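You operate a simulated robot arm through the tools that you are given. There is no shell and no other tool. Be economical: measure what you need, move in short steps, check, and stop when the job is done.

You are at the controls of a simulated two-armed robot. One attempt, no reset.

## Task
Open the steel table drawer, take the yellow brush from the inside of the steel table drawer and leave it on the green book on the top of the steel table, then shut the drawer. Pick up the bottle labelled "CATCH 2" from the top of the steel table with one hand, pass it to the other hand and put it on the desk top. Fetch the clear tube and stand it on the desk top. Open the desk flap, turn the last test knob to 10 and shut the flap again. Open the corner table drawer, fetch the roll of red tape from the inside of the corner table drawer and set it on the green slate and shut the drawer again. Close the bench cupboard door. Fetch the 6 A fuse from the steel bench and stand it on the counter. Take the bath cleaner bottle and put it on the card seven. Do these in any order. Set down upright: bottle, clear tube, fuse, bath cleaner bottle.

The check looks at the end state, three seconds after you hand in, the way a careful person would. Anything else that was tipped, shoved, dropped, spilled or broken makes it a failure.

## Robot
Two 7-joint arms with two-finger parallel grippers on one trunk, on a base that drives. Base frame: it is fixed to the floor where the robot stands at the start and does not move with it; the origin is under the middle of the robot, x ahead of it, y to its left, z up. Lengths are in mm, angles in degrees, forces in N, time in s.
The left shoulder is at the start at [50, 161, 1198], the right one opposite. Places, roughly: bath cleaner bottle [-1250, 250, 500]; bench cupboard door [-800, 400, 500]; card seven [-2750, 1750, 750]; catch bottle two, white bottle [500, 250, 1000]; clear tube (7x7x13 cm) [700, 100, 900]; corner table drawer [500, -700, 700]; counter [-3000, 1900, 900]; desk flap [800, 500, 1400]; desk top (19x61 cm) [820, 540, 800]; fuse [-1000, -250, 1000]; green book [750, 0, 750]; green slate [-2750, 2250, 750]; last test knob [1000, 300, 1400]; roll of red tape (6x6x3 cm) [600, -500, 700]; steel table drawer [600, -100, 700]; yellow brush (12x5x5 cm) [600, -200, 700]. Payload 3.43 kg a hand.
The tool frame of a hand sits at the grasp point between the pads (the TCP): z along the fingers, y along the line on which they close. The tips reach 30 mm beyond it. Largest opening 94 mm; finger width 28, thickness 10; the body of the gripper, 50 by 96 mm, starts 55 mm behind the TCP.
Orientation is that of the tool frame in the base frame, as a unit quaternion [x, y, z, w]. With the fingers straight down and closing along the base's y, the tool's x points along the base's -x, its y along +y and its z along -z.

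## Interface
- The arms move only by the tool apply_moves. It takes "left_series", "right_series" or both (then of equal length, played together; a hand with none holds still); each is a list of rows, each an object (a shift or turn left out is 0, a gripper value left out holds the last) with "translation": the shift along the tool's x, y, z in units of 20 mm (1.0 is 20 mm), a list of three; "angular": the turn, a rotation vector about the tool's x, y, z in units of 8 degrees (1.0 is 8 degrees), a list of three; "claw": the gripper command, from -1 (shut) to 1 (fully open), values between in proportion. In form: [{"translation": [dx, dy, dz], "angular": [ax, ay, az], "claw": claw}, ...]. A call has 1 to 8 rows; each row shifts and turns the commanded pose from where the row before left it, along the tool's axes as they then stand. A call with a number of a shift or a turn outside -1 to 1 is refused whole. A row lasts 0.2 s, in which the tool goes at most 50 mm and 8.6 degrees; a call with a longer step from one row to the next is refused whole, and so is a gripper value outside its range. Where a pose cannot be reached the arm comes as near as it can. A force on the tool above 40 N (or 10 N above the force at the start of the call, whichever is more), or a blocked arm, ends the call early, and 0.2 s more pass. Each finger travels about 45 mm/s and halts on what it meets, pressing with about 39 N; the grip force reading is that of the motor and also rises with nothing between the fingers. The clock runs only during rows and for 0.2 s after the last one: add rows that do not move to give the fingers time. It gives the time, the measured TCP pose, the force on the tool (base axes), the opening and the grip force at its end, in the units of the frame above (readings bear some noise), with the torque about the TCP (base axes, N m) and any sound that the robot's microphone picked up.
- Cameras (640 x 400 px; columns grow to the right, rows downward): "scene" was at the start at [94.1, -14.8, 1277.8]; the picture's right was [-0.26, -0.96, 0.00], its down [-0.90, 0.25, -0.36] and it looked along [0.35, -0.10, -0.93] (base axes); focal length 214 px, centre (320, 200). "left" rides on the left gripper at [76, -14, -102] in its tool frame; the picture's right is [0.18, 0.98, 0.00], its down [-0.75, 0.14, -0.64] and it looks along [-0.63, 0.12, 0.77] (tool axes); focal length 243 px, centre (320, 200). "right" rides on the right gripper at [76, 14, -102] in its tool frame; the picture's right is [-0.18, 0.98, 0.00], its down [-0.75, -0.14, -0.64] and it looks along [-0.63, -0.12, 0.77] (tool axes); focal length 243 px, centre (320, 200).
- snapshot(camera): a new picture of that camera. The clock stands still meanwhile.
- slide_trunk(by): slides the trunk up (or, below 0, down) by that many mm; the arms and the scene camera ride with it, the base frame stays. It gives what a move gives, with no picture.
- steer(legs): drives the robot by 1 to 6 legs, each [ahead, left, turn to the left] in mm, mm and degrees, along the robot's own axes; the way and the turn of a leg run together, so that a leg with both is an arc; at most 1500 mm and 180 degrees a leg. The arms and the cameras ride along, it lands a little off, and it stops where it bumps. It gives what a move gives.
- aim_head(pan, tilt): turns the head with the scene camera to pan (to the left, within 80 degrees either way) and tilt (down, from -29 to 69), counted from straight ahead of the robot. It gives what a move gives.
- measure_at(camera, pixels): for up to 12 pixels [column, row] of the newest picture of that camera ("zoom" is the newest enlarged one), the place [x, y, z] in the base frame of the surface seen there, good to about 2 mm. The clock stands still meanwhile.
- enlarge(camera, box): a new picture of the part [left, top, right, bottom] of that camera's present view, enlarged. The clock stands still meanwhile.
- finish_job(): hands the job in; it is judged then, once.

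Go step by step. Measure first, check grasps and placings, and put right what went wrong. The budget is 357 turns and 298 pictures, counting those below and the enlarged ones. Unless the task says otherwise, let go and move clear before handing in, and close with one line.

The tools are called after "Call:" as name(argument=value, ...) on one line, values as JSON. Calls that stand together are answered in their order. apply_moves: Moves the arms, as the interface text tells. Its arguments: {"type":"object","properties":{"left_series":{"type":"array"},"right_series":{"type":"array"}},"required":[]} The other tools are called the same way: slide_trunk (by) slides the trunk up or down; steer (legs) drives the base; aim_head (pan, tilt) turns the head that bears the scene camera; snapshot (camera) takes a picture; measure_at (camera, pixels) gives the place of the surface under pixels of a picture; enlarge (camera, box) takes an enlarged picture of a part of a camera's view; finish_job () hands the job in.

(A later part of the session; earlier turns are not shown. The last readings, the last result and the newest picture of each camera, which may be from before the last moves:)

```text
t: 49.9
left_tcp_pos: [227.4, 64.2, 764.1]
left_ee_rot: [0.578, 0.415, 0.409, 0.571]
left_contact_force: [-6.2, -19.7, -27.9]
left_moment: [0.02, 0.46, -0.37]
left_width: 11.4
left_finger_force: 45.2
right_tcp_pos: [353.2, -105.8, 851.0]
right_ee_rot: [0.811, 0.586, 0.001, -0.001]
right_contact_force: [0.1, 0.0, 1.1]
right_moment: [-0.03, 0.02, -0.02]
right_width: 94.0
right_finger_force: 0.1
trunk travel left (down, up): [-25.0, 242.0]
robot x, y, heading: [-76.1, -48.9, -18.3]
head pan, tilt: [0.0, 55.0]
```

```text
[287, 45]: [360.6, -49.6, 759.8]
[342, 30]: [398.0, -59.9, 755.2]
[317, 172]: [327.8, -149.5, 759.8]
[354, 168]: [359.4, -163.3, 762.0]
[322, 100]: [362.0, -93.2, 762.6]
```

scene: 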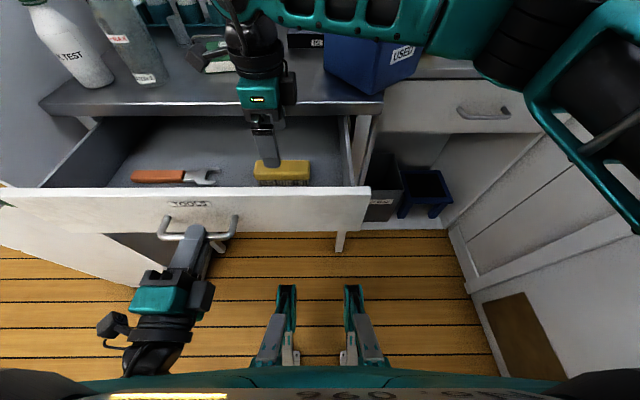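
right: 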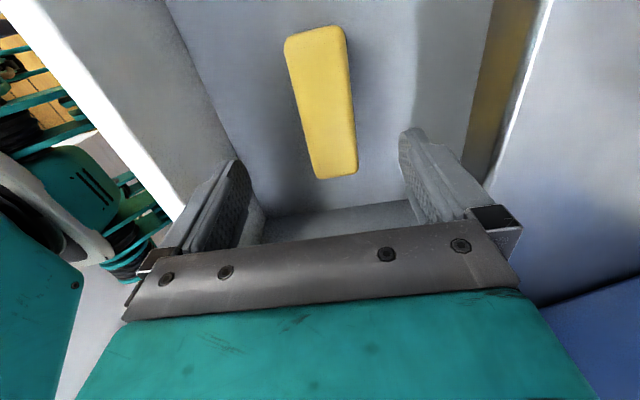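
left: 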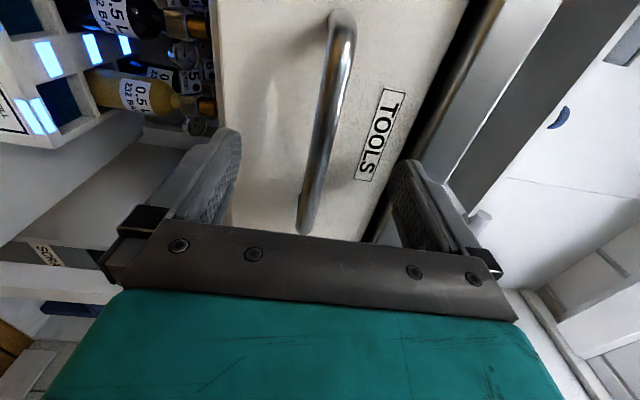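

The brush centre is (361,-106), so I'll shift 8 mm ahead, go down 95 and close.

Call:
apply_moves(right_series=[{"translation": [0.1, 0.4, 0.95]}, {"translation": [0, 0, 0.95]}, {"translation": [0, 0, 0.95]}, {"translation": [0, 0, 0.95]}, {"translation": [0, 0, 0.92]}])

Call:
apply_moves(right_series=[{"claw": -1}, {}, {}, {}, {}, {}])

```text
t: 51.1
left_tcp_pos: [227.2, 64.7, 764.0]
left_ee_rot: [0.578, 0.415, 0.41, 0.571]
left_contact_force: [-5.3, -18.7, -27.6]
left_moment: [0.04, 0.4, -0.38]
left_width: 11.6
left_finger_force: 44.9
right_tcp_pos: [360.1, -106.0, 759.3]
right_ee_rot: [0.811, 0.585, 0.001, -0.001]
right_contact_force: [0.0, -0.2, 0.4]
right_moment: [-0.01, -0.03, 0.01]
right_width: 93.7
right_finger_force: 0.1
trunk travel left (down, up): [-25.0, 242.0]
robot x, y, heading: [-79.0, -48.4, -18.5]
head pan, tilt: [0.0, 55.0]
```

```text
t: 52.5
left_tcp_pos: [226.9, 63.7, 762.6]
left_ee_rot: [0.578, 0.414, 0.41, 0.572]
left_contact_force: [-5.4, -17.6, -28.0]
left_moment: [0.0, 0.39, -0.39]
left_width: 11.6
left_finger_force: 44.9
right_tcp_pos: [360.2, -106.7, 758.3]
right_ee_rot: [0.81, 0.586, -0.001, -0.001]
right_contact_force: [-0.4, -0.3, 0.1]
right_moment: [-0.02, 0.0, -0.03]
right_width: 47.5
right_finger_force: 39.1
trunk travel left (down, up): [-25.0, 242.0]
robot x, y, heading: [-75.4, -47.9, -18.3]
head pan, tilt: [0.0, 55.0]
```

The brush is gripped (width 47.5). I'll lift it, shift left, then drive forward so that the left hand pushes the drawer shut.

Call:
apply_moves(right_series=[{"translation": [0, 0, -1]}, {"translation": [0, 0, -1]}, {"translation": [0, 0, -1]}, {"translation": [0, 0, -1]}, {"translation": [0, 0, -1]}, {"translation": [0, 0, -1]}, {"translation": [0, 0, -1]}, {"translation": [0, 0, -1]}])

Call:
apply_moves(right_series=[{"translation": [1, 0, -1]}, {"translation": [1, 0, -1]}, {"translation": [1, 0, 0]}, {"translation": [1, 0, 0]}, {"translation": [0.4, 0, 0]}])

Call:
snapshot(camera="scene")

```text
t: 54.3
left_tcp_pos: [226.9, 64.6, 763.9]
left_ee_rot: [0.578, 0.415, 0.41, 0.571]
left_contact_force: [-6.5, -18.5, -26.8]
left_moment: [0.01, 0.4, -0.38]
left_width: 11.5
left_finger_force: 44.8
right_tcp_pos: [360.6, -107.6, 916.7]
right_ee_rot: [0.811, 0.585, 0.0, 0.0]
right_contact_force: [0.6, 0.2, -2.0]
right_moment: [0.01, 0.04, 0.02]
right_width: 47.6
right_finger_force: 38.8
trunk travel left (down, up): [-25.0, 242.0]
robot x, y, heading: [-76.1, -45.8, -18.3]
head pan, tilt: [0.0, 55.0]
```

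```text
t: 55.5
left_tcp_pos: [227.0, 63.4, 763.0]
left_ee_rot: [0.578, 0.414, 0.41, 0.571]
left_contact_force: [-6.8, -17.9, -27.5]
left_moment: [0.01, 0.47, -0.45]
left_width: 11.8
left_finger_force: 45.4
right_tcp_pos: [387.0, -23.6, 957.3]
right_ee_rot: [0.81, 0.586, 0.0, -0.001]
right_contact_force: [-0.1, 0.7, -1.6]
right_moment: [-0.01, 0.0, -0.02]
right_width: 47.6
right_finger_force: 39.3
trunk travel left (down, up): [-25.0, 242.0]
robot x, y, heading: [-76.4, -51.1, -18.4]
head pan, tilt: [0.0, 55.0]
```

```text
267 pictures are left
```

scene: 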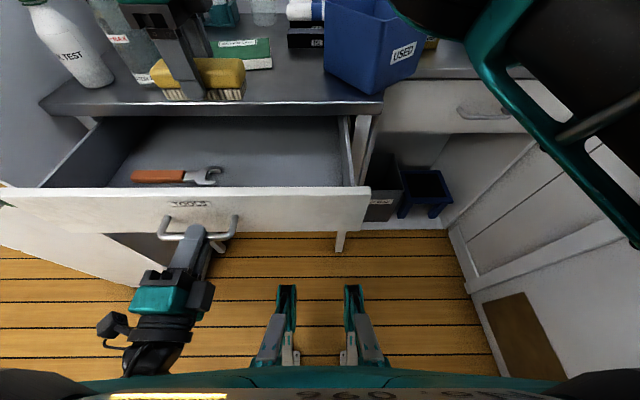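

I'll check how far the base's front feet reach (285,290) before driving forward.

Call:
measure_at(camera="scene", pixels=[[287, 288], [353, 288], [340, 245], [232, 240]])

```text
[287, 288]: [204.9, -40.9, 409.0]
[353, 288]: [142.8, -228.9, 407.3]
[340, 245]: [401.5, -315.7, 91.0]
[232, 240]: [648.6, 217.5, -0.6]
```

The robot's own front parts reach 300 mm ahead at z≈408, so 195 mm forward leaves about 55 mm. Drive.

Call:
steer(legs=[[195, 0, 0]])

Call:
snapshot(camera="scene")

```text
t: 57.0
left_tcp_pos: [413.4, 3.7, 762.7]
left_ee_rot: [0.577, 0.415, 0.412, 0.571]
left_contact_force: [-4.6, -10.5, -27.6]
left_moment: [-0.03, 0.41, -1.13]
left_width: 11.7
left_finger_force: 45.1
right_tcp_pos: [571.5, -84.4, 958.1]
right_ee_rot: [0.81, 0.586, -0.001, 0.0]
right_contact_force: [-0.3, 0.3, -1.8]
right_moment: [-0.01, 0.04, 0.01]
right_width: 47.6
right_finger_force: 39.3
trunk travel left (down, up): [-25.0, 242.0]
robot x, y, heading: [107.4, -111.0, -18.3]
head pan, tilt: [0.0, 55.0]
```

```text
266 pictures are left
```

scene: 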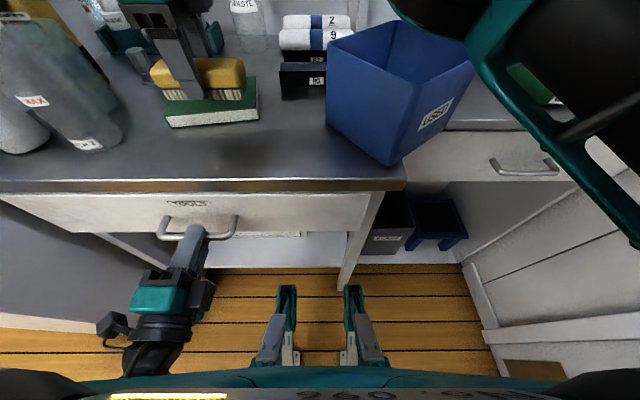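

The drawer is nearly closed. I'll push the last 16 mm with the left and move the brush over the book centre (640,-84).

Call:
apply_moves(right_series=[{"translation": [0.3, 0.9, 0]}, {"translation": [0.3, 0.9, 0]}, {"translation": [0.3, 0.9, 0]}, {"translation": [0.18, 0.55, 0]}, {"translation": [0, 0, 0.5]}, {"translation": [0, 0, 0.5]}], left_series=[{"translation": [0, 0, 0.3]}, {"translation": [0, 0, 0.3]}, {"translation": [0, 0, 0.2]}, {"translation": [0, 0, 0.1]}, {}, {}])

Call:
snapshot(camera="scene")

Call:
snapshot(camera="right")

```text
t: 58.4
left_tcp_pos: [428.7, -1.1, 763.2]
left_ee_rot: [0.576, 0.415, 0.412, 0.571]
left_contact_force: [2.6, 5.6, -4.4]
left_moment: [-0.07, 0.1, -0.54]
left_width: 11.5
left_finger_force: 44.5
right_tcp_pos: [570.8, -83.6, 937.5]
right_ee_rot: [0.81, 0.586, 0.0, 0.0]
right_contact_force: [0.5, 0.2, -1.9]
right_moment: [-0.02, 0.02, 0.0]
right_width: 47.8
right_finger_force: 39.0
right hand out of reach, approached as far as the arm can: row 1, 2, 3, 4
trunk travel left (down, up): [-25.0, 242.0]
robot x, y, heading: [107.1, -110.0, -18.3]
head pan, tilt: [0.0, 55.0]
```

```text
265 pictures are left
```

scene: 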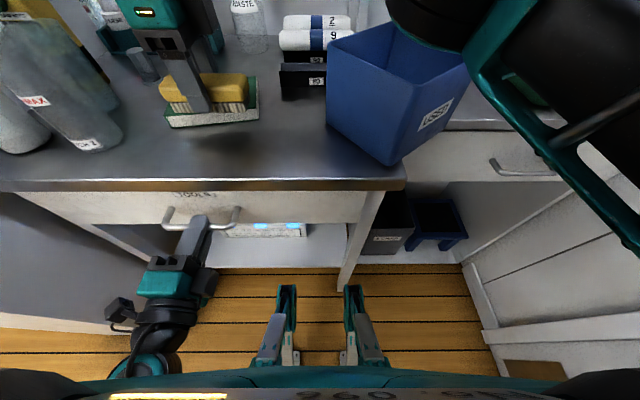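

```text
264 pictures are left
```

right: 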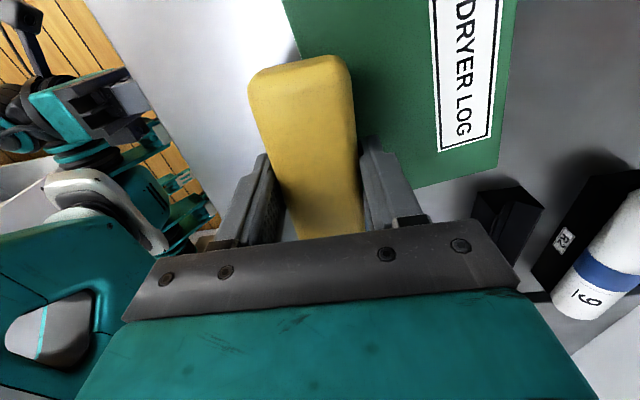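

The drawer is shut, but the book is out of reach for the right arm from here. I'll release the handle with the left hand, raise and shift the right hand, then strafe the base left.

Call:
apply_moves(right_series=[{"translation": [0, 0, -1]}, {"translation": [0, 0, -1]}, {"translation": [0, 0, -1]}, {"translation": [0, 0, -1]}, {"translation": [-1, 0, 0]}, {"translation": [-1, 0, 0]}, {"translation": [-1, 0, 0]}, {"translation": [-1, 0, 0]}], left_series=[{"claw": 0.2}, {}, {}, {}, {}, {"translation": [0, 0, -0.7]}, {"translation": [0, 0, -0.8]}, {"translation": [0, 0, -0.8]}])

Call:
apply_moves(right_series=[{"translation": [-1, 0, 0]}, {"translation": [-1, 0, 0]}, {"translation": [-0.5, 0, 0]}, {}], left_series=[{"translation": [0, 0, -0.8]}, {"translation": [0, 0, -0.8]}, {}, {}])

Call:
snapshot(camera="scene")

```text
t: 60.2
left_tcp_pos: [386.3, 12.7, 764.2]
left_ee_rot: [0.576, 0.415, 0.412, 0.571]
left_contact_force: [0.0, 0.7, 0.1]
left_moment: [-0.01, 0.0, 0.04]
left_width: 56.5
left_finger_force: 0.1
right_tcp_pos: [546.2, -163.9, 988.2]
right_ee_rot: [0.81, 0.586, 0.0, 0.0]
right_contact_force: [-0.7, 0.2, -1.0]
right_moment: [-0.03, -0.03, 0.0]
right_width: 47.8
right_finger_force: 39.3
right hand out of reach, approached as far as the arm can: row 3, 4
trunk travel left (down, up): [-25.0, 242.0]
robot x, y, heading: [108.4, -108.4, -18.5]
head pan, tilt: [0.0, 55.0]
```

```text
t: 61.2
left_tcp_pos: [355.6, 24.0, 763.6]
left_ee_rot: [0.576, 0.415, 0.412, 0.572]
left_contact_force: [0.1, -0.1, -0.1]
left_moment: [0.01, 0.02, 0.02]
left_width: 56.2
left_finger_force: 0.0
right_tcp_pos: [531.8, -209.9, 989.4]
right_ee_rot: [0.81, 0.586, 0.0, 0.0]
right_contact_force: [0.0, 0.6, -0.6]
right_moment: [0.03, 0.01, -0.01]
right_width: 47.6
right_finger_force: 38.6
trunk travel left (down, up): [-25.0, 242.0]
robot x, y, heading: [107.8, -109.2, -18.4]
head pan, tilt: [0.0, 55.0]
```

```text
263 pictures are left
```

scene: 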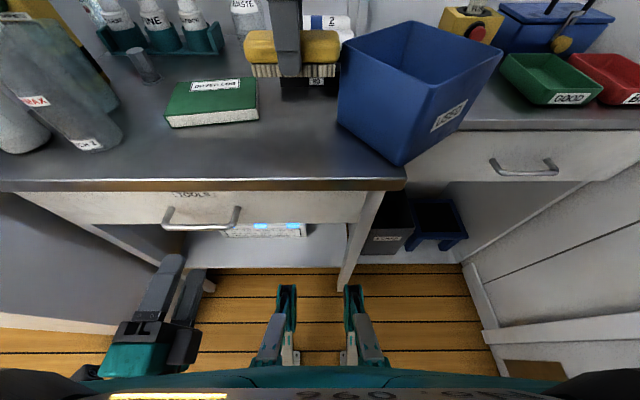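

I'll check the partition position at the left before strafing.

Call:
measure_at(camera="scene", pixels=[[20, 260], [100, 320], [30, 315], [60, 290], [10, 330]])

Call:
aim_head(pan=50, tilt=45)

Call:
snapshot(camera="scene")

```text
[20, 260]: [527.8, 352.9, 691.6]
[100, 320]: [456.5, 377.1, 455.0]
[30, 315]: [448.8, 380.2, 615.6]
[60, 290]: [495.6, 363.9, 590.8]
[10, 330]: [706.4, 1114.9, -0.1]
```

```text
t: 62.4
left_tcp_pos: [355.9, 22.4, 764.3]
left_ee_rot: [0.577, 0.415, 0.412, 0.571]
left_contact_force: [-0.1, -0.7, -0.9]
left_moment: [-0.01, -0.01, -0.01]
left_width: 56.5
left_finger_force: 0.1
right_tcp_pos: [530.7, -211.7, 989.3]
right_ee_rot: [0.811, 0.585, 0.0, 0.0]
right_contact_force: [0.8, 0.3, -0.9]
right_moment: [0.02, -0.01, 0.02]
right_width: 47.8
right_finger_force: 38.4
trunk travel left (down, up): [-25.0, 242.0]
robot x, y, heading: [109.5, -108.3, -18.4]
head pan, tilt: [50.0, 45.0]
```

```text
262 pictures are left
```

scene: 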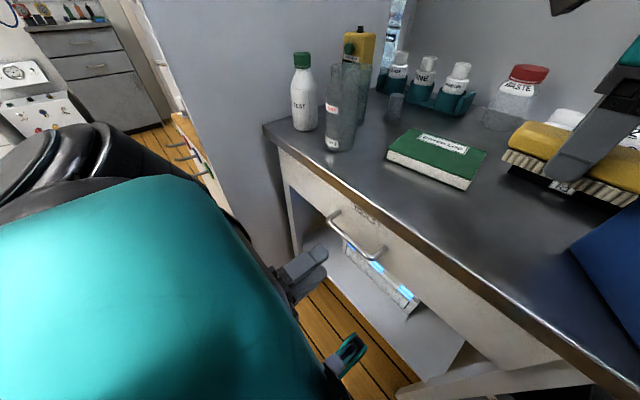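

Both clear objects now show separately, CATCH 2 at (340,110) and the tube behind at (358,85). I'll enlarge and measure them.

Call:
enlarge(camera="scene", box=[270, 20, 430, 170])

Call:
measure_at(camera="scene", pixels=[[190, 157], [180, 145], [210, 180], [290, 90], [305, 125], [175, 115], [205, 130], [290, 265], [240, 220]])

```text
2.67 times, centred on (350, 95) of scene
```

zoom: 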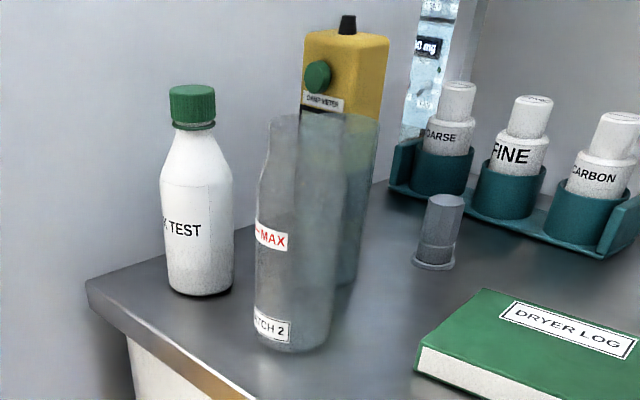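

```text
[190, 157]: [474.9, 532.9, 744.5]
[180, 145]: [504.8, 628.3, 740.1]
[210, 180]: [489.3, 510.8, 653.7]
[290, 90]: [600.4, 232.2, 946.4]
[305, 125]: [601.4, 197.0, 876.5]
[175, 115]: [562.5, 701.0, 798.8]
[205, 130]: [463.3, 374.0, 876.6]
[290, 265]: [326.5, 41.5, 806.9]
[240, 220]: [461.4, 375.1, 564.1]
```

Call:
measure_at(camera="zoom", pixels=[[270, 325], [272, 238], [310, 300], [280, 130], [290, 120], [262, 200], [330, 260], [358, 200], [365, 150], [350, 260], [330, 340], [295, 350]])

```text
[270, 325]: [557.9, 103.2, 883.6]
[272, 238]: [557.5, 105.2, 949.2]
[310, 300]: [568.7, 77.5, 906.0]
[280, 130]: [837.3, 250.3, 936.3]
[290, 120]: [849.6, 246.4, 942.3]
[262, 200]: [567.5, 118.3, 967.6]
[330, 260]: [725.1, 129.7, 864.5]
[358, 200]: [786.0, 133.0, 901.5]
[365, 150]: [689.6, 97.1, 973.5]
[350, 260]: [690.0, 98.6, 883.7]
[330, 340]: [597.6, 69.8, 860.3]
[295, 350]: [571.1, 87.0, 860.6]
```

Now raise the trunk 60 and strafe left 120.

Call:
slide_trunk(by=60)

Call:
steer(legs=[[0, 120, 0]])

Call:
aim_head(pan=0, tilt=50)

Call:
snapshot(camera="scene")

```text
t: 63.4
left_tcp_pos: [356.9, 22.8, 825.1]
left_ee_rot: [0.576, 0.415, 0.412, 0.571]
left_contact_force: [-0.4, 0.1, 0.6]
left_moment: [-0.04, -0.01, 0.01]
left_width: 56.6
left_finger_force: 0.1
right_tcp_pos: [530.4, -210.0, 1048.7]
right_ee_rot: [0.811, 0.586, -0.001, 0.0]
right_contact_force: [-0.1, -0.1, -1.8]
right_moment: [0.03, 0.01, 0.02]
right_width: 47.8
right_finger_force: 38.3
trunk travel left (down, up): [-85.0, 182.0]
robot x, y, heading: [109.9, -110.4, -18.3]
head pan, tilt: [50.0, 45.0]
```

```text
t: 64.7
left_tcp_pos: [394.2, 137.3, 824.1]
left_ee_rot: [0.576, 0.415, 0.412, 0.571]
left_contact_force: [0.1, 0.8, 0.7]
left_moment: [0.01, 0.0, 0.02]
left_width: 56.4
left_finger_force: 0.0
right_tcp_pos: [568.7, -96.0, 1050.3]
right_ee_rot: [0.81, 0.587, 0.001, 0.0]
right_contact_force: [0.1, 0.3, -1.1]
right_moment: [0.0, -0.01, -0.04]
right_width: 47.6
right_finger_force: 39.3
trunk travel left (down, up): [-85.0, 182.0]
robot x, y, heading: [146.5, 2.5, -18.3]
head pan, tilt: [50.0, 45.0]
```

```text
t: 65.8
left_tcp_pos: [392.2, 137.6, 824.5]
left_ee_rot: [0.576, 0.415, 0.412, 0.571]
left_contact_force: [0.7, -0.4, 0.3]
left_moment: [0.0, -0.02, 0.0]
left_width: 56.3
left_finger_force: 0.1
right_tcp_pos: [567.7, -96.4, 1048.6]
right_ee_rot: [0.81, 0.586, 0.001, 0.0]
right_contact_force: [-0.1, -0.1, -1.8]
right_moment: [0.0, 0.02, 0.02]
right_width: 47.6
right_finger_force: 39.1
trunk travel left (down, up): [-85.0, 182.0]
robot x, y, heading: [147.2, 5.8, -18.4]
head pan, tilt: [0.0, 50.0]
```

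```text
260 pictures are left
```

scene: 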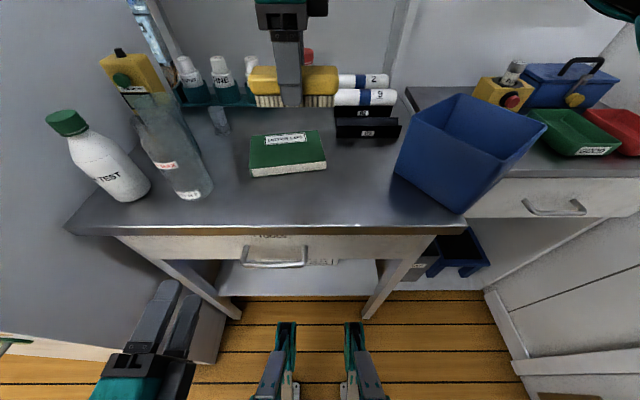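

Moving the brush over the book centre (634,-84) and lowering.

Call:
apply_moves(right_series=[{"translation": [0.5, 1, 0]}, {"translation": [0.5, 1, 0]}, {"translation": [0.6, 0.94, 0]}, {"translation": [0, 0, 1]}, {"translation": [0, 0, 1]}, {"translation": [0, 0, 1]}, {"translation": [0, 0, 1]}, {"translation": [0, 0, 1]}])

Call:
snapshot(camera="scene")

Call:
snapshot(camera="right")

```text
t: 67.6
left_tcp_pos: [394.5, 136.7, 824.1]
left_ee_rot: [0.576, 0.414, 0.413, 0.571]
left_contact_force: [-1.1, -0.1, -0.5]
left_moment: [0.01, -0.02, 0.01]
left_width: 56.7
left_finger_force: 0.0
right_tcp_pos: [634.8, -84.1, 948.8]
right_ee_rot: [0.81, 0.586, -0.001, 0.0]
right_contact_force: [0.3, -0.4, -0.5]
right_moment: [0.02, 0.0, 0.0]
right_width: 47.7
right_finger_force: 38.7
trunk travel left (down, up): [-85.0, 182.0]
robot x, y, heading: [146.9, 7.5, -18.2]
head pan, tilt: [0.0, 50.0]
```

```text
259 pictures are left
```

scene: 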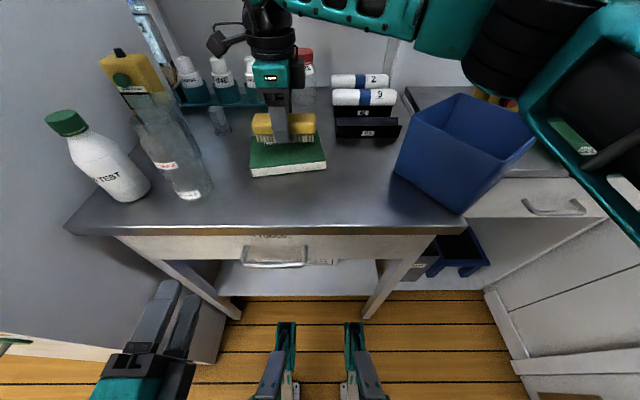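

```text
258 pictures are left
```

right: 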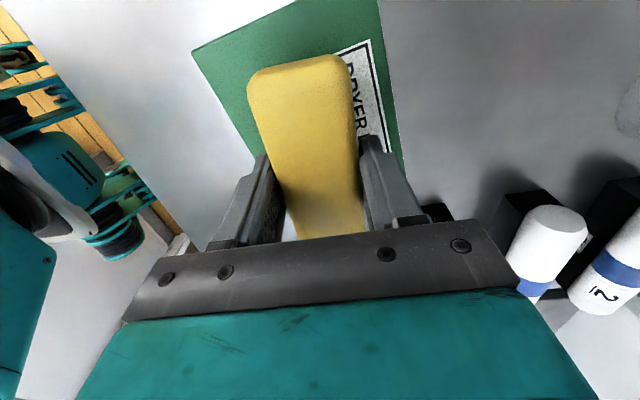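

Over the book; lower 25 mm and release.

Call:
apply_moves(right_series=[{"translation": [0, 0, 0.7]}, {"translation": [0, 0, 0.55]}, {}])

Call:
apply_moves(right_series=[{"claw": 0}, {"claw": 0.6}, {}, {}, {"translation": [0, 0, -0.5]}, {"translation": [0, 0, -1]}, {"translation": [0, 0, -1]}, {"translation": [0, 0, -1]}])

Call:
snapshot(camera="right")

```text
t: 68.4
left_tcp_pos: [392.9, 137.0, 824.2]
left_ee_rot: [0.576, 0.416, 0.412, 0.57]
left_contact_force: [0.5, -0.3, -0.4]
left_moment: [0.0, 0.0, -0.03]
left_width: 56.5
left_finger_force: 0.1
right_tcp_pos: [635.0, -83.0, 924.2]
right_ee_rot: [0.81, 0.586, 0.001, 0.0]
right_contact_force: [-0.2, 0.5, -0.2]
right_moment: [0.08, -0.02, -0.01]
right_width: 47.7
right_finger_force: 39.2
trunk travel left (down, up): [-85.0, 182.0]
robot x, y, heading: [147.6, 1.6, -18.5]
head pan, tilt: [0.0, 50.0]
```

```text
t: 70.2
left_tcp_pos: [392.9, 137.7, 824.6]
left_ee_rot: [0.577, 0.415, 0.413, 0.57]
left_contact_force: [0.6, -0.2, 0.8]
left_moment: [-0.01, 0.0, 0.02]
left_width: 56.2
left_finger_force: 0.1
right_tcp_pos: [633.8, -84.0, 994.1]
right_ee_rot: [0.81, 0.586, 0.0, 0.0]
right_contact_force: [0.4, 0.2, -0.6]
right_moment: [0.01, -0.01, 0.01]
right_width: 75.4
right_finger_force: 0.0
trunk travel left (down, up): [-85.0, 182.0]
robot x, y, heading: [144.1, 4.4, -18.3]
head pan, tilt: [0.0, 50.0]
```

```text
257 pictures are left
```

right: 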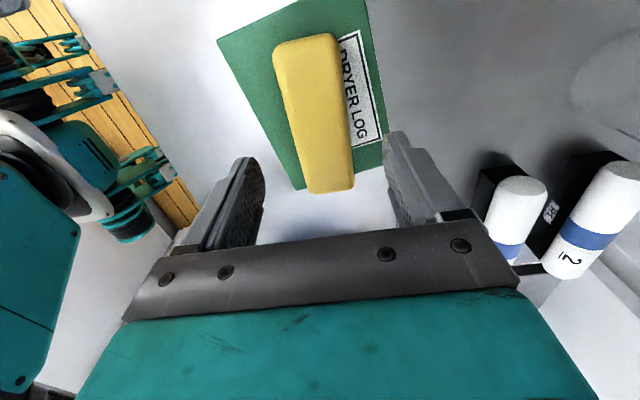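

The brush rests on the book. Next: roll the left hand so it closes horizontally with the camera on top, to take CATCH 2 from the front; raise the right hand.

Call:
apply_moves(left_series=[{"angular": [0, 0, 1], "claw": 1}, {"angular": [0, 0, 1]}, {"angular": [0, 0, 1]}, {"angular": [0, 0, 1]}, {"angular": [0, 0, 1]}, {"angular": [0, 0, 1]}, {"angular": [0, 0, 1]}, {"angular": [0, 0, 1]}], right_series=[{"translation": [0, -1, -1]}, {"translation": [0, -1, -1]}, {"translation": [0, -1, -1]}, {"translation": [0, -1, -1]}, {"translation": [0, -1, 0]}, {"translation": [0, -1, 0]}, {"translation": [0, -1, 0]}, {"translation": [0, -1, 0]}])

Call:
apply_moves(left_series=[{"angular": [0, 0, 1]}, {"angular": [0, 0, 1]}, {"angular": [0, 0, 1]}, {"angular": [0, 0, 0.25]}, {"translation": [1, 0, 0]}, {"translation": [1, 0, 0]}, {"translation": [1, 0, 0]}, {"translation": [1, 0, 0]}])

Call:
snapshot(camera="left")

Call:
snapshot(camera="scene")

```text
t: 70.8
left_tcp_pos: [395.0, 139.2, 825.6]
left_ee_rot: [0.614, 0.352, 0.475, 0.522]
left_contact_force: [0.1, 2.1, -0.1]
left_moment: [-0.03, 0.06, -0.15]
left_width: 94.2
left_finger_force: 0.0
right_tcp_pos: [605.0, -74.5, 1027.5]
right_ee_rot: [0.81, 0.587, 0.001, 0.001]
right_contact_force: [-0.2, -0.5, 0.0]
right_moment: [-0.01, 0.03, 0.02]
right_width: 75.2
right_finger_force: 0.0
trunk travel left (down, up): [-85.0, 182.0]
robot x, y, heading: [150.4, 3.5, -18.3]
head pan, tilt: [0.0, 50.0]
stopped in row 2 (left hand): the force on the tool passed its limit (the readings are from after the stop); the commanded pose is now the measured one
```

```text
t: 72.6
left_tcp_pos: [410.3, 204.1, 844.7]
left_ee_rot: [0.677, 0.204, 0.581, 0.402]
left_contact_force: [0.0, -0.2, -0.4]
left_moment: [-0.02, 0.03, -0.01]
left_width: 94.0
left_finger_force: 0.0
left hand out of reach, approached as far as the arm can: row 6, 7, 8
right_tcp_pos: [604.1, -72.9, 1028.4]
right_ee_rot: [0.81, 0.587, 0.001, 0.001]
right_contact_force: [0.4, -0.5, -0.1]
right_moment: [0.03, 0.0, 0.0]
right_width: 75.1
right_finger_force: 0.0
trunk travel left (down, up): [-85.0, 182.0]
robot x, y, heading: [142.2, 3.3, -18.5]
head pan, tilt: [0.0, 50.0]
```

```text
256 pictures are left
```

left: 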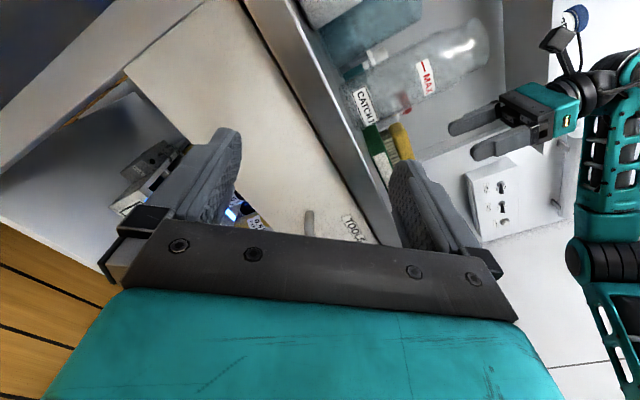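

```text
255 pictures are left
```

scene: 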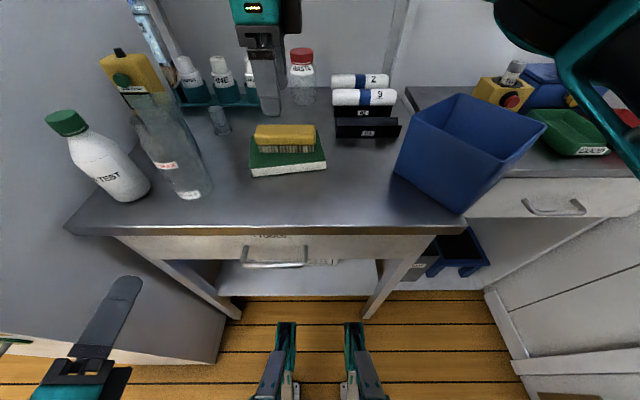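

The left roll was stopped early and the hand is cramped near the body. I'll back up 100 mm, extend the hand forward, then finish the roll.

Call:
steer(legs=[[-110, 0, 0]])

Call:
apply_moves(left_series=[{"translation": [0, 0, 1]}, {"translation": [0, 0, 1]}, {"translation": [0, 0, 1]}, {"translation": [0, 0, 1]}, {"translation": [0, 0, 1]}, {"angular": [0, 0, 1]}, {"angular": [0, 0, 1]}, {"angular": [0, 0, 1]}])

```text
t: 73.8
left_tcp_pos: [305.5, 237.9, 844.1]
left_ee_rot: [0.677, 0.204, 0.582, 0.402]
left_contact_force: [0.3, -0.3, -0.3]
left_moment: [0.02, 0.01, 0.0]
left_width: 93.8
left_finger_force: 0.1
right_tcp_pos: [500.1, -39.5, 1027.8]
right_ee_rot: [0.809, 0.588, 0.0, 0.001]
right_contact_force: [-0.1, -0.4, -0.7]
right_moment: [0.0, -0.01, 0.02]
right_width: 75.2
right_finger_force: 0.0
trunk travel left (down, up): [-85.0, 182.0]
robot x, y, heading: [40.8, 37.9, -18.3]
head pan, tilt: [0.0, 50.0]
```

```text
t: 75.6
left_tcp_pos: [399.9, 207.7, 840.7]
left_ee_rot: [0.705, 0.058, 0.653, 0.271]
left_contact_force: [0.2, 0.2, 0.3]
left_moment: [-0.04, 0.0, 0.0]
left_width: 94.0
left_finger_force: 0.1
left hand out of reach, approached as far as the arm can: row 1
right_tcp_pos: [498.3, -39.0, 1028.4]
right_ee_rot: [0.809, 0.587, 0.0, 0.001]
right_contact_force: [0.2, 0.1, 0.4]
right_moment: [-0.01, 0.01, 0.0]
right_width: 75.2
right_finger_force: 0.1
trunk travel left (down, up): [-85.0, 182.0]
robot x, y, heading: [43.6, 38.8, -18.4]
head pan, tilt: [0.0, 50.0]
```

Call:
apply_moves(left_series=[{"angular": [0, 0, 1]}, {"angular": [0, 0, 1]}, {"angular": [0, 0, 1]}, {"angular": [0, 0, 0.4]}, {"translation": [1, 0.5, 0]}, {"translation": [1, 0.5, 0]}, {"translation": [1, 0.5, 0]}, {"translation": [0.7, 0.2, 0]}])

Call:
snapshot(camera="left")

Call:
snapshot(camera="scene")

```text
t: 77.4
left_tcp_pos: [408.8, 188.9, 844.7]
left_ee_rot: [0.698, -0.109, 0.699, 0.111]
left_contact_force: [-0.4, -0.3, 0.9]
left_moment: [-0.02, 0.0, -0.01]
left_width: 94.0
left_finger_force: 0.1
left hand out of reach, approached as far as the arm can: row 5, 6, 7, 8
right_tcp_pos: [498.5, -40.4, 1027.0]
right_ee_rot: [0.809, 0.587, 0.0, 0.0]
right_contact_force: [0.0, -0.5, 0.4]
right_moment: [-0.01, -0.03, -0.01]
right_width: 75.4
right_finger_force: 0.1
trunk travel left (down, up): [-85.0, 182.0]
robot x, y, heading: [39.4, 35.4, -18.1]
head pan, tilt: [0.0, 50.0]
```

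```text
254 pictures are left
```

left: 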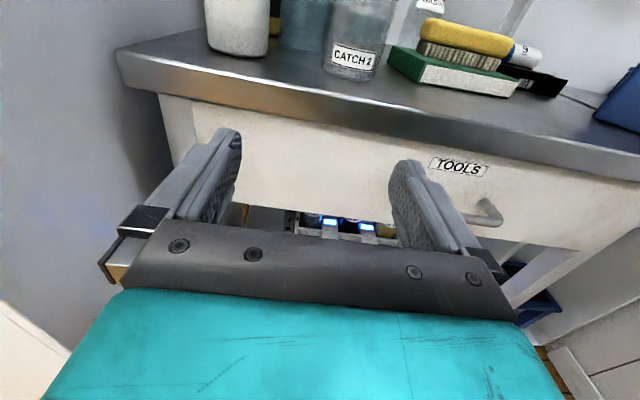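

```text
253 pictures are left
```

scene: 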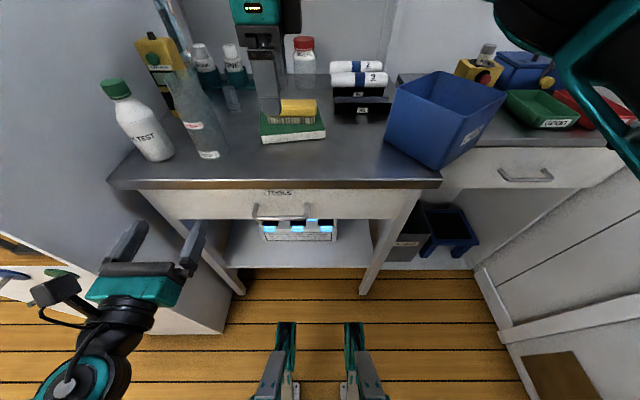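

Orientation is right; upward arm travel is limited, so I'll raise the trunk 70.

Call:
slide_trunk(by=72)

Call:
snapshot(camera="left")

Call:
measure_at(camera="left", pixels=[[320, 150], [345, 145], [370, 150], [335, 100], [375, 100]])

```text
t: 78.5
left_tcp_pos: [407.1, 188.1, 916.8]
left_ee_rot: [0.699, -0.108, 0.699, 0.111]
left_contact_force: [-0.1, 0.9, 0.4]
left_moment: [0.0, -0.01, -0.02]
left_width: 94.2
left_finger_force: 0.0
right_tcp_pos: [500.4, -39.6, 1100.6]
right_ee_rot: [0.81, 0.587, -0.001, 0.0]
right_contact_force: [0.1, -0.5, 1.0]
right_moment: [0.01, 0.0, 0.0]
right_width: 75.1
right_finger_force: 0.1
trunk travel left (down, up): [-157.0, 110.0]
robot x, y, heading: [40.9, 38.9, -18.0]
head pan, tilt: [0.0, 50.0]
```

```text
252 pictures are left
```

left: 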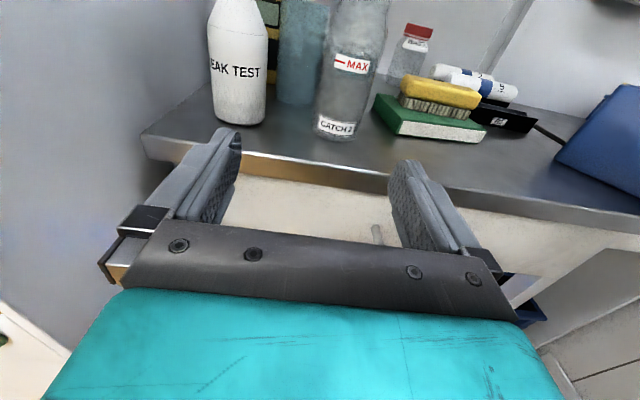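

```text
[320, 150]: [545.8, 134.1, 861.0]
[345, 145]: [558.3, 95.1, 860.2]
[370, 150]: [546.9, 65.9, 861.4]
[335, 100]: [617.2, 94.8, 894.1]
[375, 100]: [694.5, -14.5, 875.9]
```

Call:
measure_at(camera="left", pixels=[[337, 127], [322, 122], [352, 130], [336, 140], [315, 130], [358, 136], [352, 65], [300, 103], [285, 98], [318, 98], [300, 60], [300, 5]])

```text
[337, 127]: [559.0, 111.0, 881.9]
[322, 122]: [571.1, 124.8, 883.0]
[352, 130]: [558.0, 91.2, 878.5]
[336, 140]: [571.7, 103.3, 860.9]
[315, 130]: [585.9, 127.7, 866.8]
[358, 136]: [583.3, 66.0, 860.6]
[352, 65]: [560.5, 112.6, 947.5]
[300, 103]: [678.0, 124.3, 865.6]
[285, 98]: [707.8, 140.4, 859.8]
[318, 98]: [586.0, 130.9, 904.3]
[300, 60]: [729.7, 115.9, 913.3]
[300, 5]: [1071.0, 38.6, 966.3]
```

A circle fit of the label points gives CATCH 2's centre at (587,100) with radius 29. The left hand goes 29 mm right and 140 forward, then I check.

Call:
apply_moves(left_series=[{"translation": [0, 0.75, 0.6]}, {"translation": [0, 0.72, 0.9]}, {"translation": [0, 0, 0.95]}, {"translation": [0, 0, 0.95]}, {"translation": [0, 0, 0.95]}, {"translation": [0, 0, 0.95]}, {"translation": [0, 0, 0.9]}, {"translation": [0, 0, 0.8]}])

Call:
snapshot(camera="left")

Call:
snapshot(camera="scene")

```text
t: 80.3
left_tcp_pos: [531.5, 118.6, 915.8]
left_ee_rot: [0.699, -0.109, 0.698, 0.111]
left_contact_force: [0.0, -0.1, -1.1]
left_moment: [0.0, 0.0, -0.02]
left_width: 94.1
left_finger_force: 0.1
right_tcp_pos: [499.2, -40.4, 1100.1]
right_ee_rot: [0.809, 0.587, 0.0, 0.0]
right_contact_force: [-0.3, 1.1, -0.5]
right_moment: [0.02, 0.0, -0.01]
right_width: 75.8
right_finger_force: 0.1
trunk travel left (down, up): [-157.0, 110.0]
robot x, y, heading: [43.5, 33.7, -18.2]
head pan, tilt: [0.0, 50.0]
```

```text
251 pictures are left
```

left: 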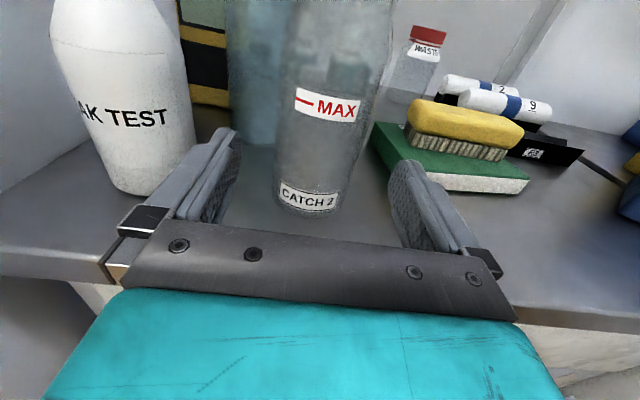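

```text
250 pictures are left
```

scene: 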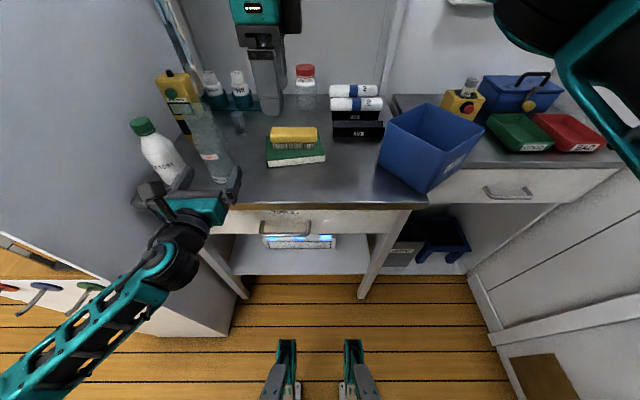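

Clear on both sides. Forward 58 and close.

Call:
apply_moves(left_series=[{"translation": [0, 0, 0.9]}, {"translation": [0, 0, 1]}, {"translation": [0, 0, 1]}, {"claw": -1}, {}, {}, {}, {}])

Call:
snapshot(camera="left")

```text
t: 82.1
left_tcp_pos: [587.1, 99.5, 917.1]
left_ee_rot: [0.698, -0.11, 0.698, 0.111]
left_contact_force: [-0.4, -0.8, -0.4]
left_moment: [-0.01, -0.03, -0.02]
left_width: 64.4
left_finger_force: 39.0
right_tcp_pos: [498.0, -38.3, 1100.5]
right_ee_rot: [0.81, 0.587, 0.001, 0.001]
right_contact_force: [-1.3, -0.2, 0.6]
right_moment: [0.03, -0.01, 0.05]
right_width: 75.4
right_finger_force: 0.0
trunk travel left (down, up): [-157.0, 110.0]
robot x, y, heading: [40.9, 41.0, -18.3]
head pan, tilt: [0.0, 50.0]
```

```text
249 pictures are left
```

left: 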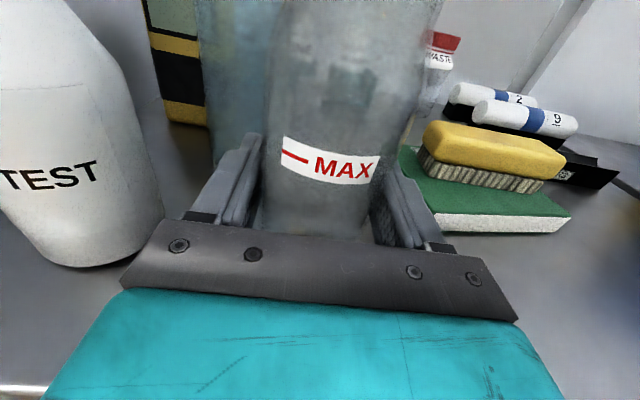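

CATCH 2 is gripped (64 mm). I'll lift with the trunk and back away from the table.

Call:
slide_trunk(by=90)

Call:
steer(legs=[[-170, 0, 0]])

Call:
snapshot(camera="scene")

```text
t: 83.4
left_tcp_pos: [587.4, 100.1, 1006.7]
left_ee_rot: [0.699, -0.108, 0.699, 0.111]
left_contact_force: [-0.3, 0.7, -1.6]
left_moment: [0.0, 0.01, -0.01]
left_width: 64.5
left_finger_force: 39.5
right_tcp_pos: [500.3, -39.8, 1190.4]
right_ee_rot: [0.809, 0.587, 0.0, 0.0]
right_contact_force: [0.0, -0.2, -0.3]
right_moment: [0.01, 0.03, -0.02]
right_width: 75.1
right_finger_force: 0.1
trunk travel left (down, up): [-247.0, 20.0]
robot x, y, heading: [38.0, 42.1, -18.3]
head pan, tilt: [0.0, 50.0]
```

```text
t: 84.8
left_tcp_pos: [426.0, 153.8, 1007.5]
left_ee_rot: [0.698, -0.108, 0.699, 0.111]
left_contact_force: [-0.2, -0.2, -1.3]
left_moment: [0.0, 0.02, 0.01]
left_width: 64.4
left_finger_force: 38.7
right_tcp_pos: [337.2, 14.2, 1189.5]
right_ee_rot: [0.809, 0.588, 0.0, 0.001]
right_contact_force: [-0.3, 0.0, 0.2]
right_moment: [0.01, -0.02, -0.03]
right_width: 75.1
right_finger_force: 0.1
trunk travel left (down, up): [-247.0, 20.0]
robot x, y, heading: [-121.6, 92.6, -18.3]
head pan, tilt: [0.0, 50.0]
```

```text
248 pictures are left
```

scene: 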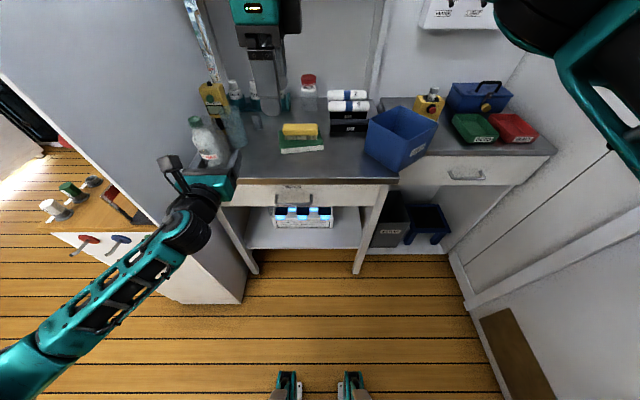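

Bring the bottle in front of the chest, under the right hand.

Call:
apply_moves(left_series=[{"translation": [0, 0.875, -0.44]}, {"translation": [0, 0.875, -0.44]}, {"translation": [0, 0.875, -0.44]}, {"translation": [0, 0.875, -0.44]}, {"translation": [0, 0.875, -0.44]}, {"translation": [0, 0.875, -0.44]}, {"translation": [0, 0.875, -0.44]}, {"translation": [0, 0.875, -0.44]}])

Call:
snapshot(camera="right")

Call:
snapshot(camera="scene")

```text
t: 86.6
left_tcp_pos: [314.3, 42.7, 1007.3]
left_ee_rot: [0.698, -0.108, 0.699, 0.112]
left_contact_force: [0.3, -0.5, -0.6]
left_moment: [0.01, 0.04, 0.0]
left_width: 64.5
left_finger_force: 39.2
right_tcp_pos: [336.5, 13.7, 1189.2]
right_ee_rot: [0.81, 0.587, 0.001, 0.0]
right_contact_force: [0.7, -0.1, 0.5]
right_moment: [0.0, 0.0, 0.02]
right_width: 75.0
right_finger_force: 0.1
trunk travel left (down, up): [-247.0, 20.0]
robot x, y, heading: [-124.7, 89.5, -17.9]
head pan, tilt: [0.0, 50.0]
```

```text
247 pictures are left
```

right: 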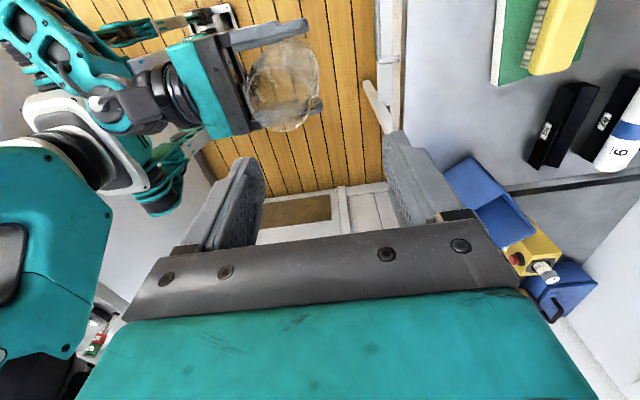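

```text
246 pictures are left
```

scene: 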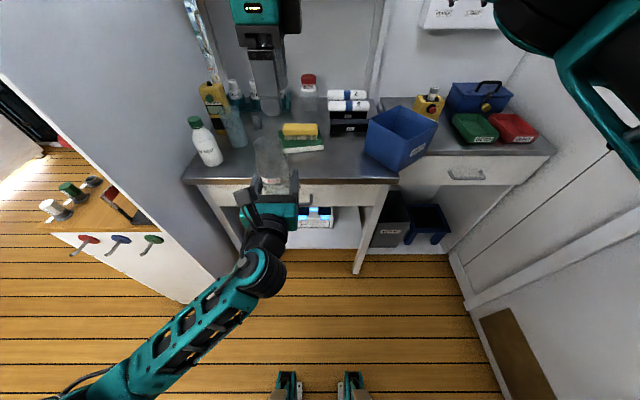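

I'll check the bottle's top height in an enlarged view.

Call:
enlarge(camera="scene", box=[220, 110, 330, 230])

Call:
measure_at(camera="zoom", pixels=[[300, 95], [310, 108], [320, 120], [300, 130], [310, 150], [320, 180], [280, 140], [340, 140]])

```text
3.33 times, centred on (275, 170) of scene
```

zoom: 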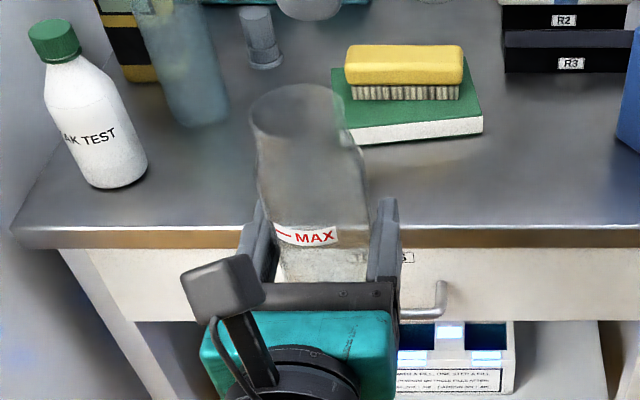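

```text
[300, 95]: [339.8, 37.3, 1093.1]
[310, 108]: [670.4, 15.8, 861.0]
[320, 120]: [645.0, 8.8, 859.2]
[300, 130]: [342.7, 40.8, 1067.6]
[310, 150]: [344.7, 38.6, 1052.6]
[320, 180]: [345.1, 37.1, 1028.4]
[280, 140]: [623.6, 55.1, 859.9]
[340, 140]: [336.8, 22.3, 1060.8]
```

The rim is at about z 1100. The right hand moves to (314,43), down to 1085, and closes on the neck.

Call:
apply_moves(right_series=[{"translation": [0.5, -0.75, 0]}, {"translation": [0.53, -0.75, 0]}, {"translation": [0, 0, 0.9]}, {"translation": [0, 0, 0.9]}, {"translation": [0, 0, 0.9]}, {"translation": [0, 0, 0.8]}, {"translation": [0, 0, 0.5]}])

Call:
snapshot(camera="right")

```text
t: 88.2
left_tcp_pos: [315.8, 42.9, 1005.8]
left_ee_rot: [0.699, -0.107, 0.699, 0.11]
left_contact_force: [-0.6, 0.3, -1.2]
left_moment: [0.01, -0.03, 0.01]
left_width: 64.7
left_finger_force: 39.3
right_tcp_pos: [315.6, 42.7, 1110.6]
right_ee_rot: [0.809, 0.588, 0.001, -0.001]
right_contact_force: [-0.9, -0.3, 0.4]
right_moment: [0.0, -0.02, -0.02]
right_width: 75.1
right_finger_force: 0.0
trunk travel left (down, up): [-247.0, 20.0]
robot x, y, heading: [-120.5, 88.5, -18.1]
head pan, tilt: [0.0, 50.0]
```

```text
244 pictures are left
```

right: 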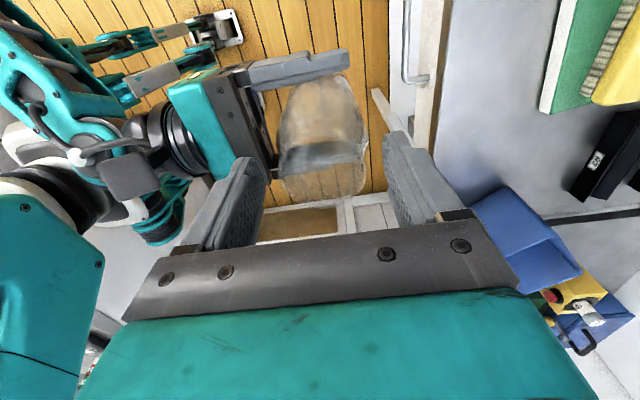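

The bottle top sits between the right fingers. Down 26 more and close.

Call:
apply_moves(right_series=[{"translation": [0, 0, 0.7]}, {"translation": [0, 0, 0.6]}, {"claw": -1}, {}, {}, {}, {}])

Call:
snapshot(camera="right")

```text
t: 89.8
left_tcp_pos: [315.0, 41.8, 1007.1]
left_ee_rot: [0.698, -0.109, 0.699, 0.112]
left_contact_force: [-16.6, 2.3, 3.0]
left_moment: [-0.09, -0.73, 0.54]
left_width: 64.4
left_finger_force: 39.2
right_tcp_pos: [316.2, 42.0, 1085.6]
right_ee_rot: [0.81, 0.587, 0.001, 0.001]
right_contact_force: [17.3, -2.5, -1.7]
right_moment: [-0.1, -0.61, -0.51]
right_width: 59.6
right_finger_force: 38.3
trunk travel left (down, up): [-247.0, 20.0]
robot x, y, heading: [-121.6, 89.4, -17.9]
head pan, tilt: [0.0, 50.0]
```

```text
243 pictures are left
```

right: 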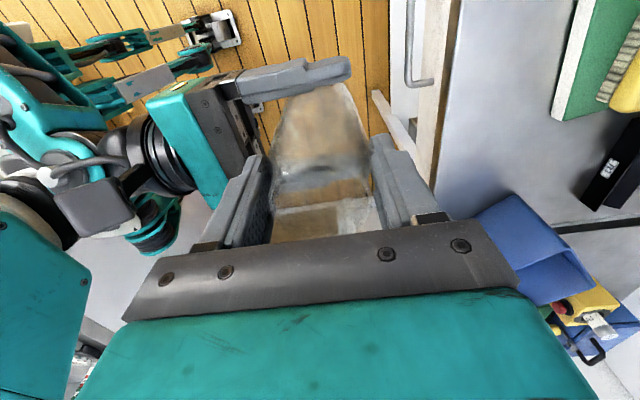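

The right hand holds the neck (59.6 mm). I'll release the left and back it out.

Call:
apply_moves(left_series=[{"claw": 1}, {}, {}, {}, {"translation": [0, 0, -1]}, {"translation": [0, 0, -1]}, {"translation": [0, 0, -1]}, {"translation": [0, 0, -1]}])

Call:
snapshot(camera="left")

```text
t: 91.8
left_tcp_pos: [272.9, 83.9, 1023.6]
left_ee_rot: [0.675, -0.09, 0.728, 0.08]
left_contact_force: [-4.4, -3.3, 0.1]
left_moment: [0.01, 0.04, -0.3]
left_width: 93.9
left_finger_force: 0.1
right_tcp_pos: [316.9, 46.0, 1086.3]
right_ee_rot: [0.809, 0.588, 0.006, -0.002]
right_contact_force: [4.5, 3.0, -0.1]
right_moment: [0.25, -0.34, 0.0]
right_width: 59.6
right_finger_force: 39.2
trunk travel left (down, up): [-247.0, 20.0]
robot x, y, heading: [-122.3, 94.6, -18.1]
head pan, tilt: [0.0, 50.0]
stopped in row 8 (left hand): the arm was blocked; the commanded pose is now the measured one
```

```text
242 pictures are left
```

left: 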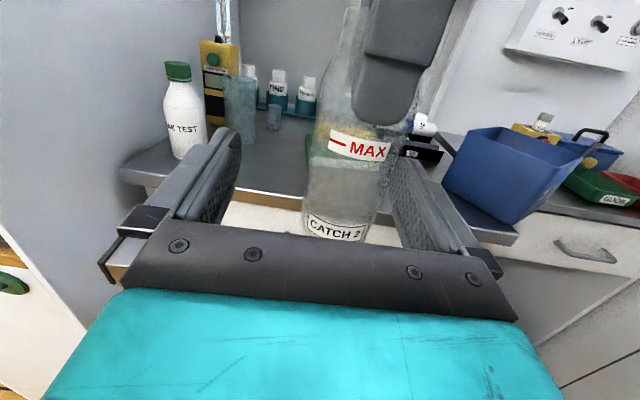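

The left hand was blocked while retreating (cramped), and the bottle is touching its right finger. I'll move the right hand with the bottle ahead out of the left gripper.

Call:
apply_moves(right_series=[{"translation": [0.3, 0.3, 0]}, {"translation": [0.2, 0.8, 0]}, {"translation": [0, 1, 0]}, {"translation": [0, 1, 0]}, {"translation": [0, 1, 0]}])

Call:
snapshot(camera="left")

Call:
snapshot(camera="scene")

```text
t: 93.0
left_tcp_pos: [272.5, 84.2, 1022.5]
left_ee_rot: [0.675, -0.089, 0.728, 0.079]
left_contact_force: [1.0, -0.3, -0.2]
left_moment: [0.0, 0.03, -0.01]
left_width: 94.0
left_finger_force: 0.1
right_tcp_pos: [397.9, 30.7, 1086.9]
right_ee_rot: [0.808, 0.589, 0.004, -0.002]
right_contact_force: [-0.6, -0.1, -0.7]
right_moment: [0.02, 0.0, 0.03]
right_width: 59.6
right_finger_force: 39.1
trunk travel left (down, up): [-247.0, 20.0]
robot x, y, heading: [-122.1, 88.6, -18.1]
head pan, tilt: [0.0, 50.0]
```

```text
241 pictures are left
```

left: 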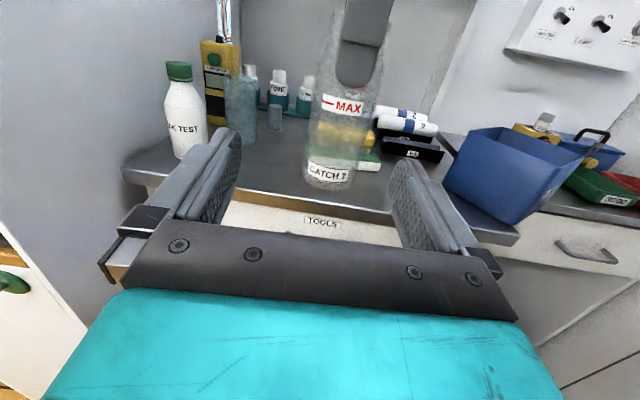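

```text
240 pictures are left
```

scene: 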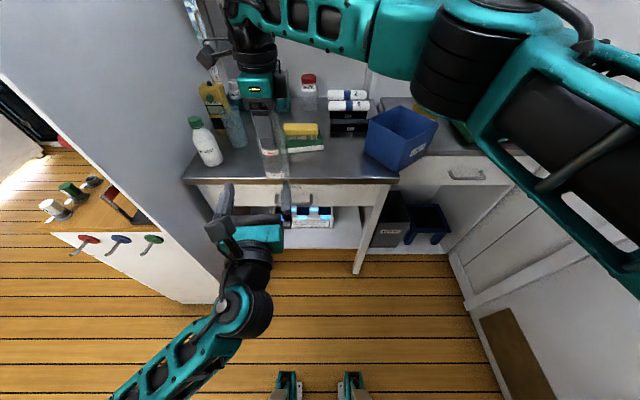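

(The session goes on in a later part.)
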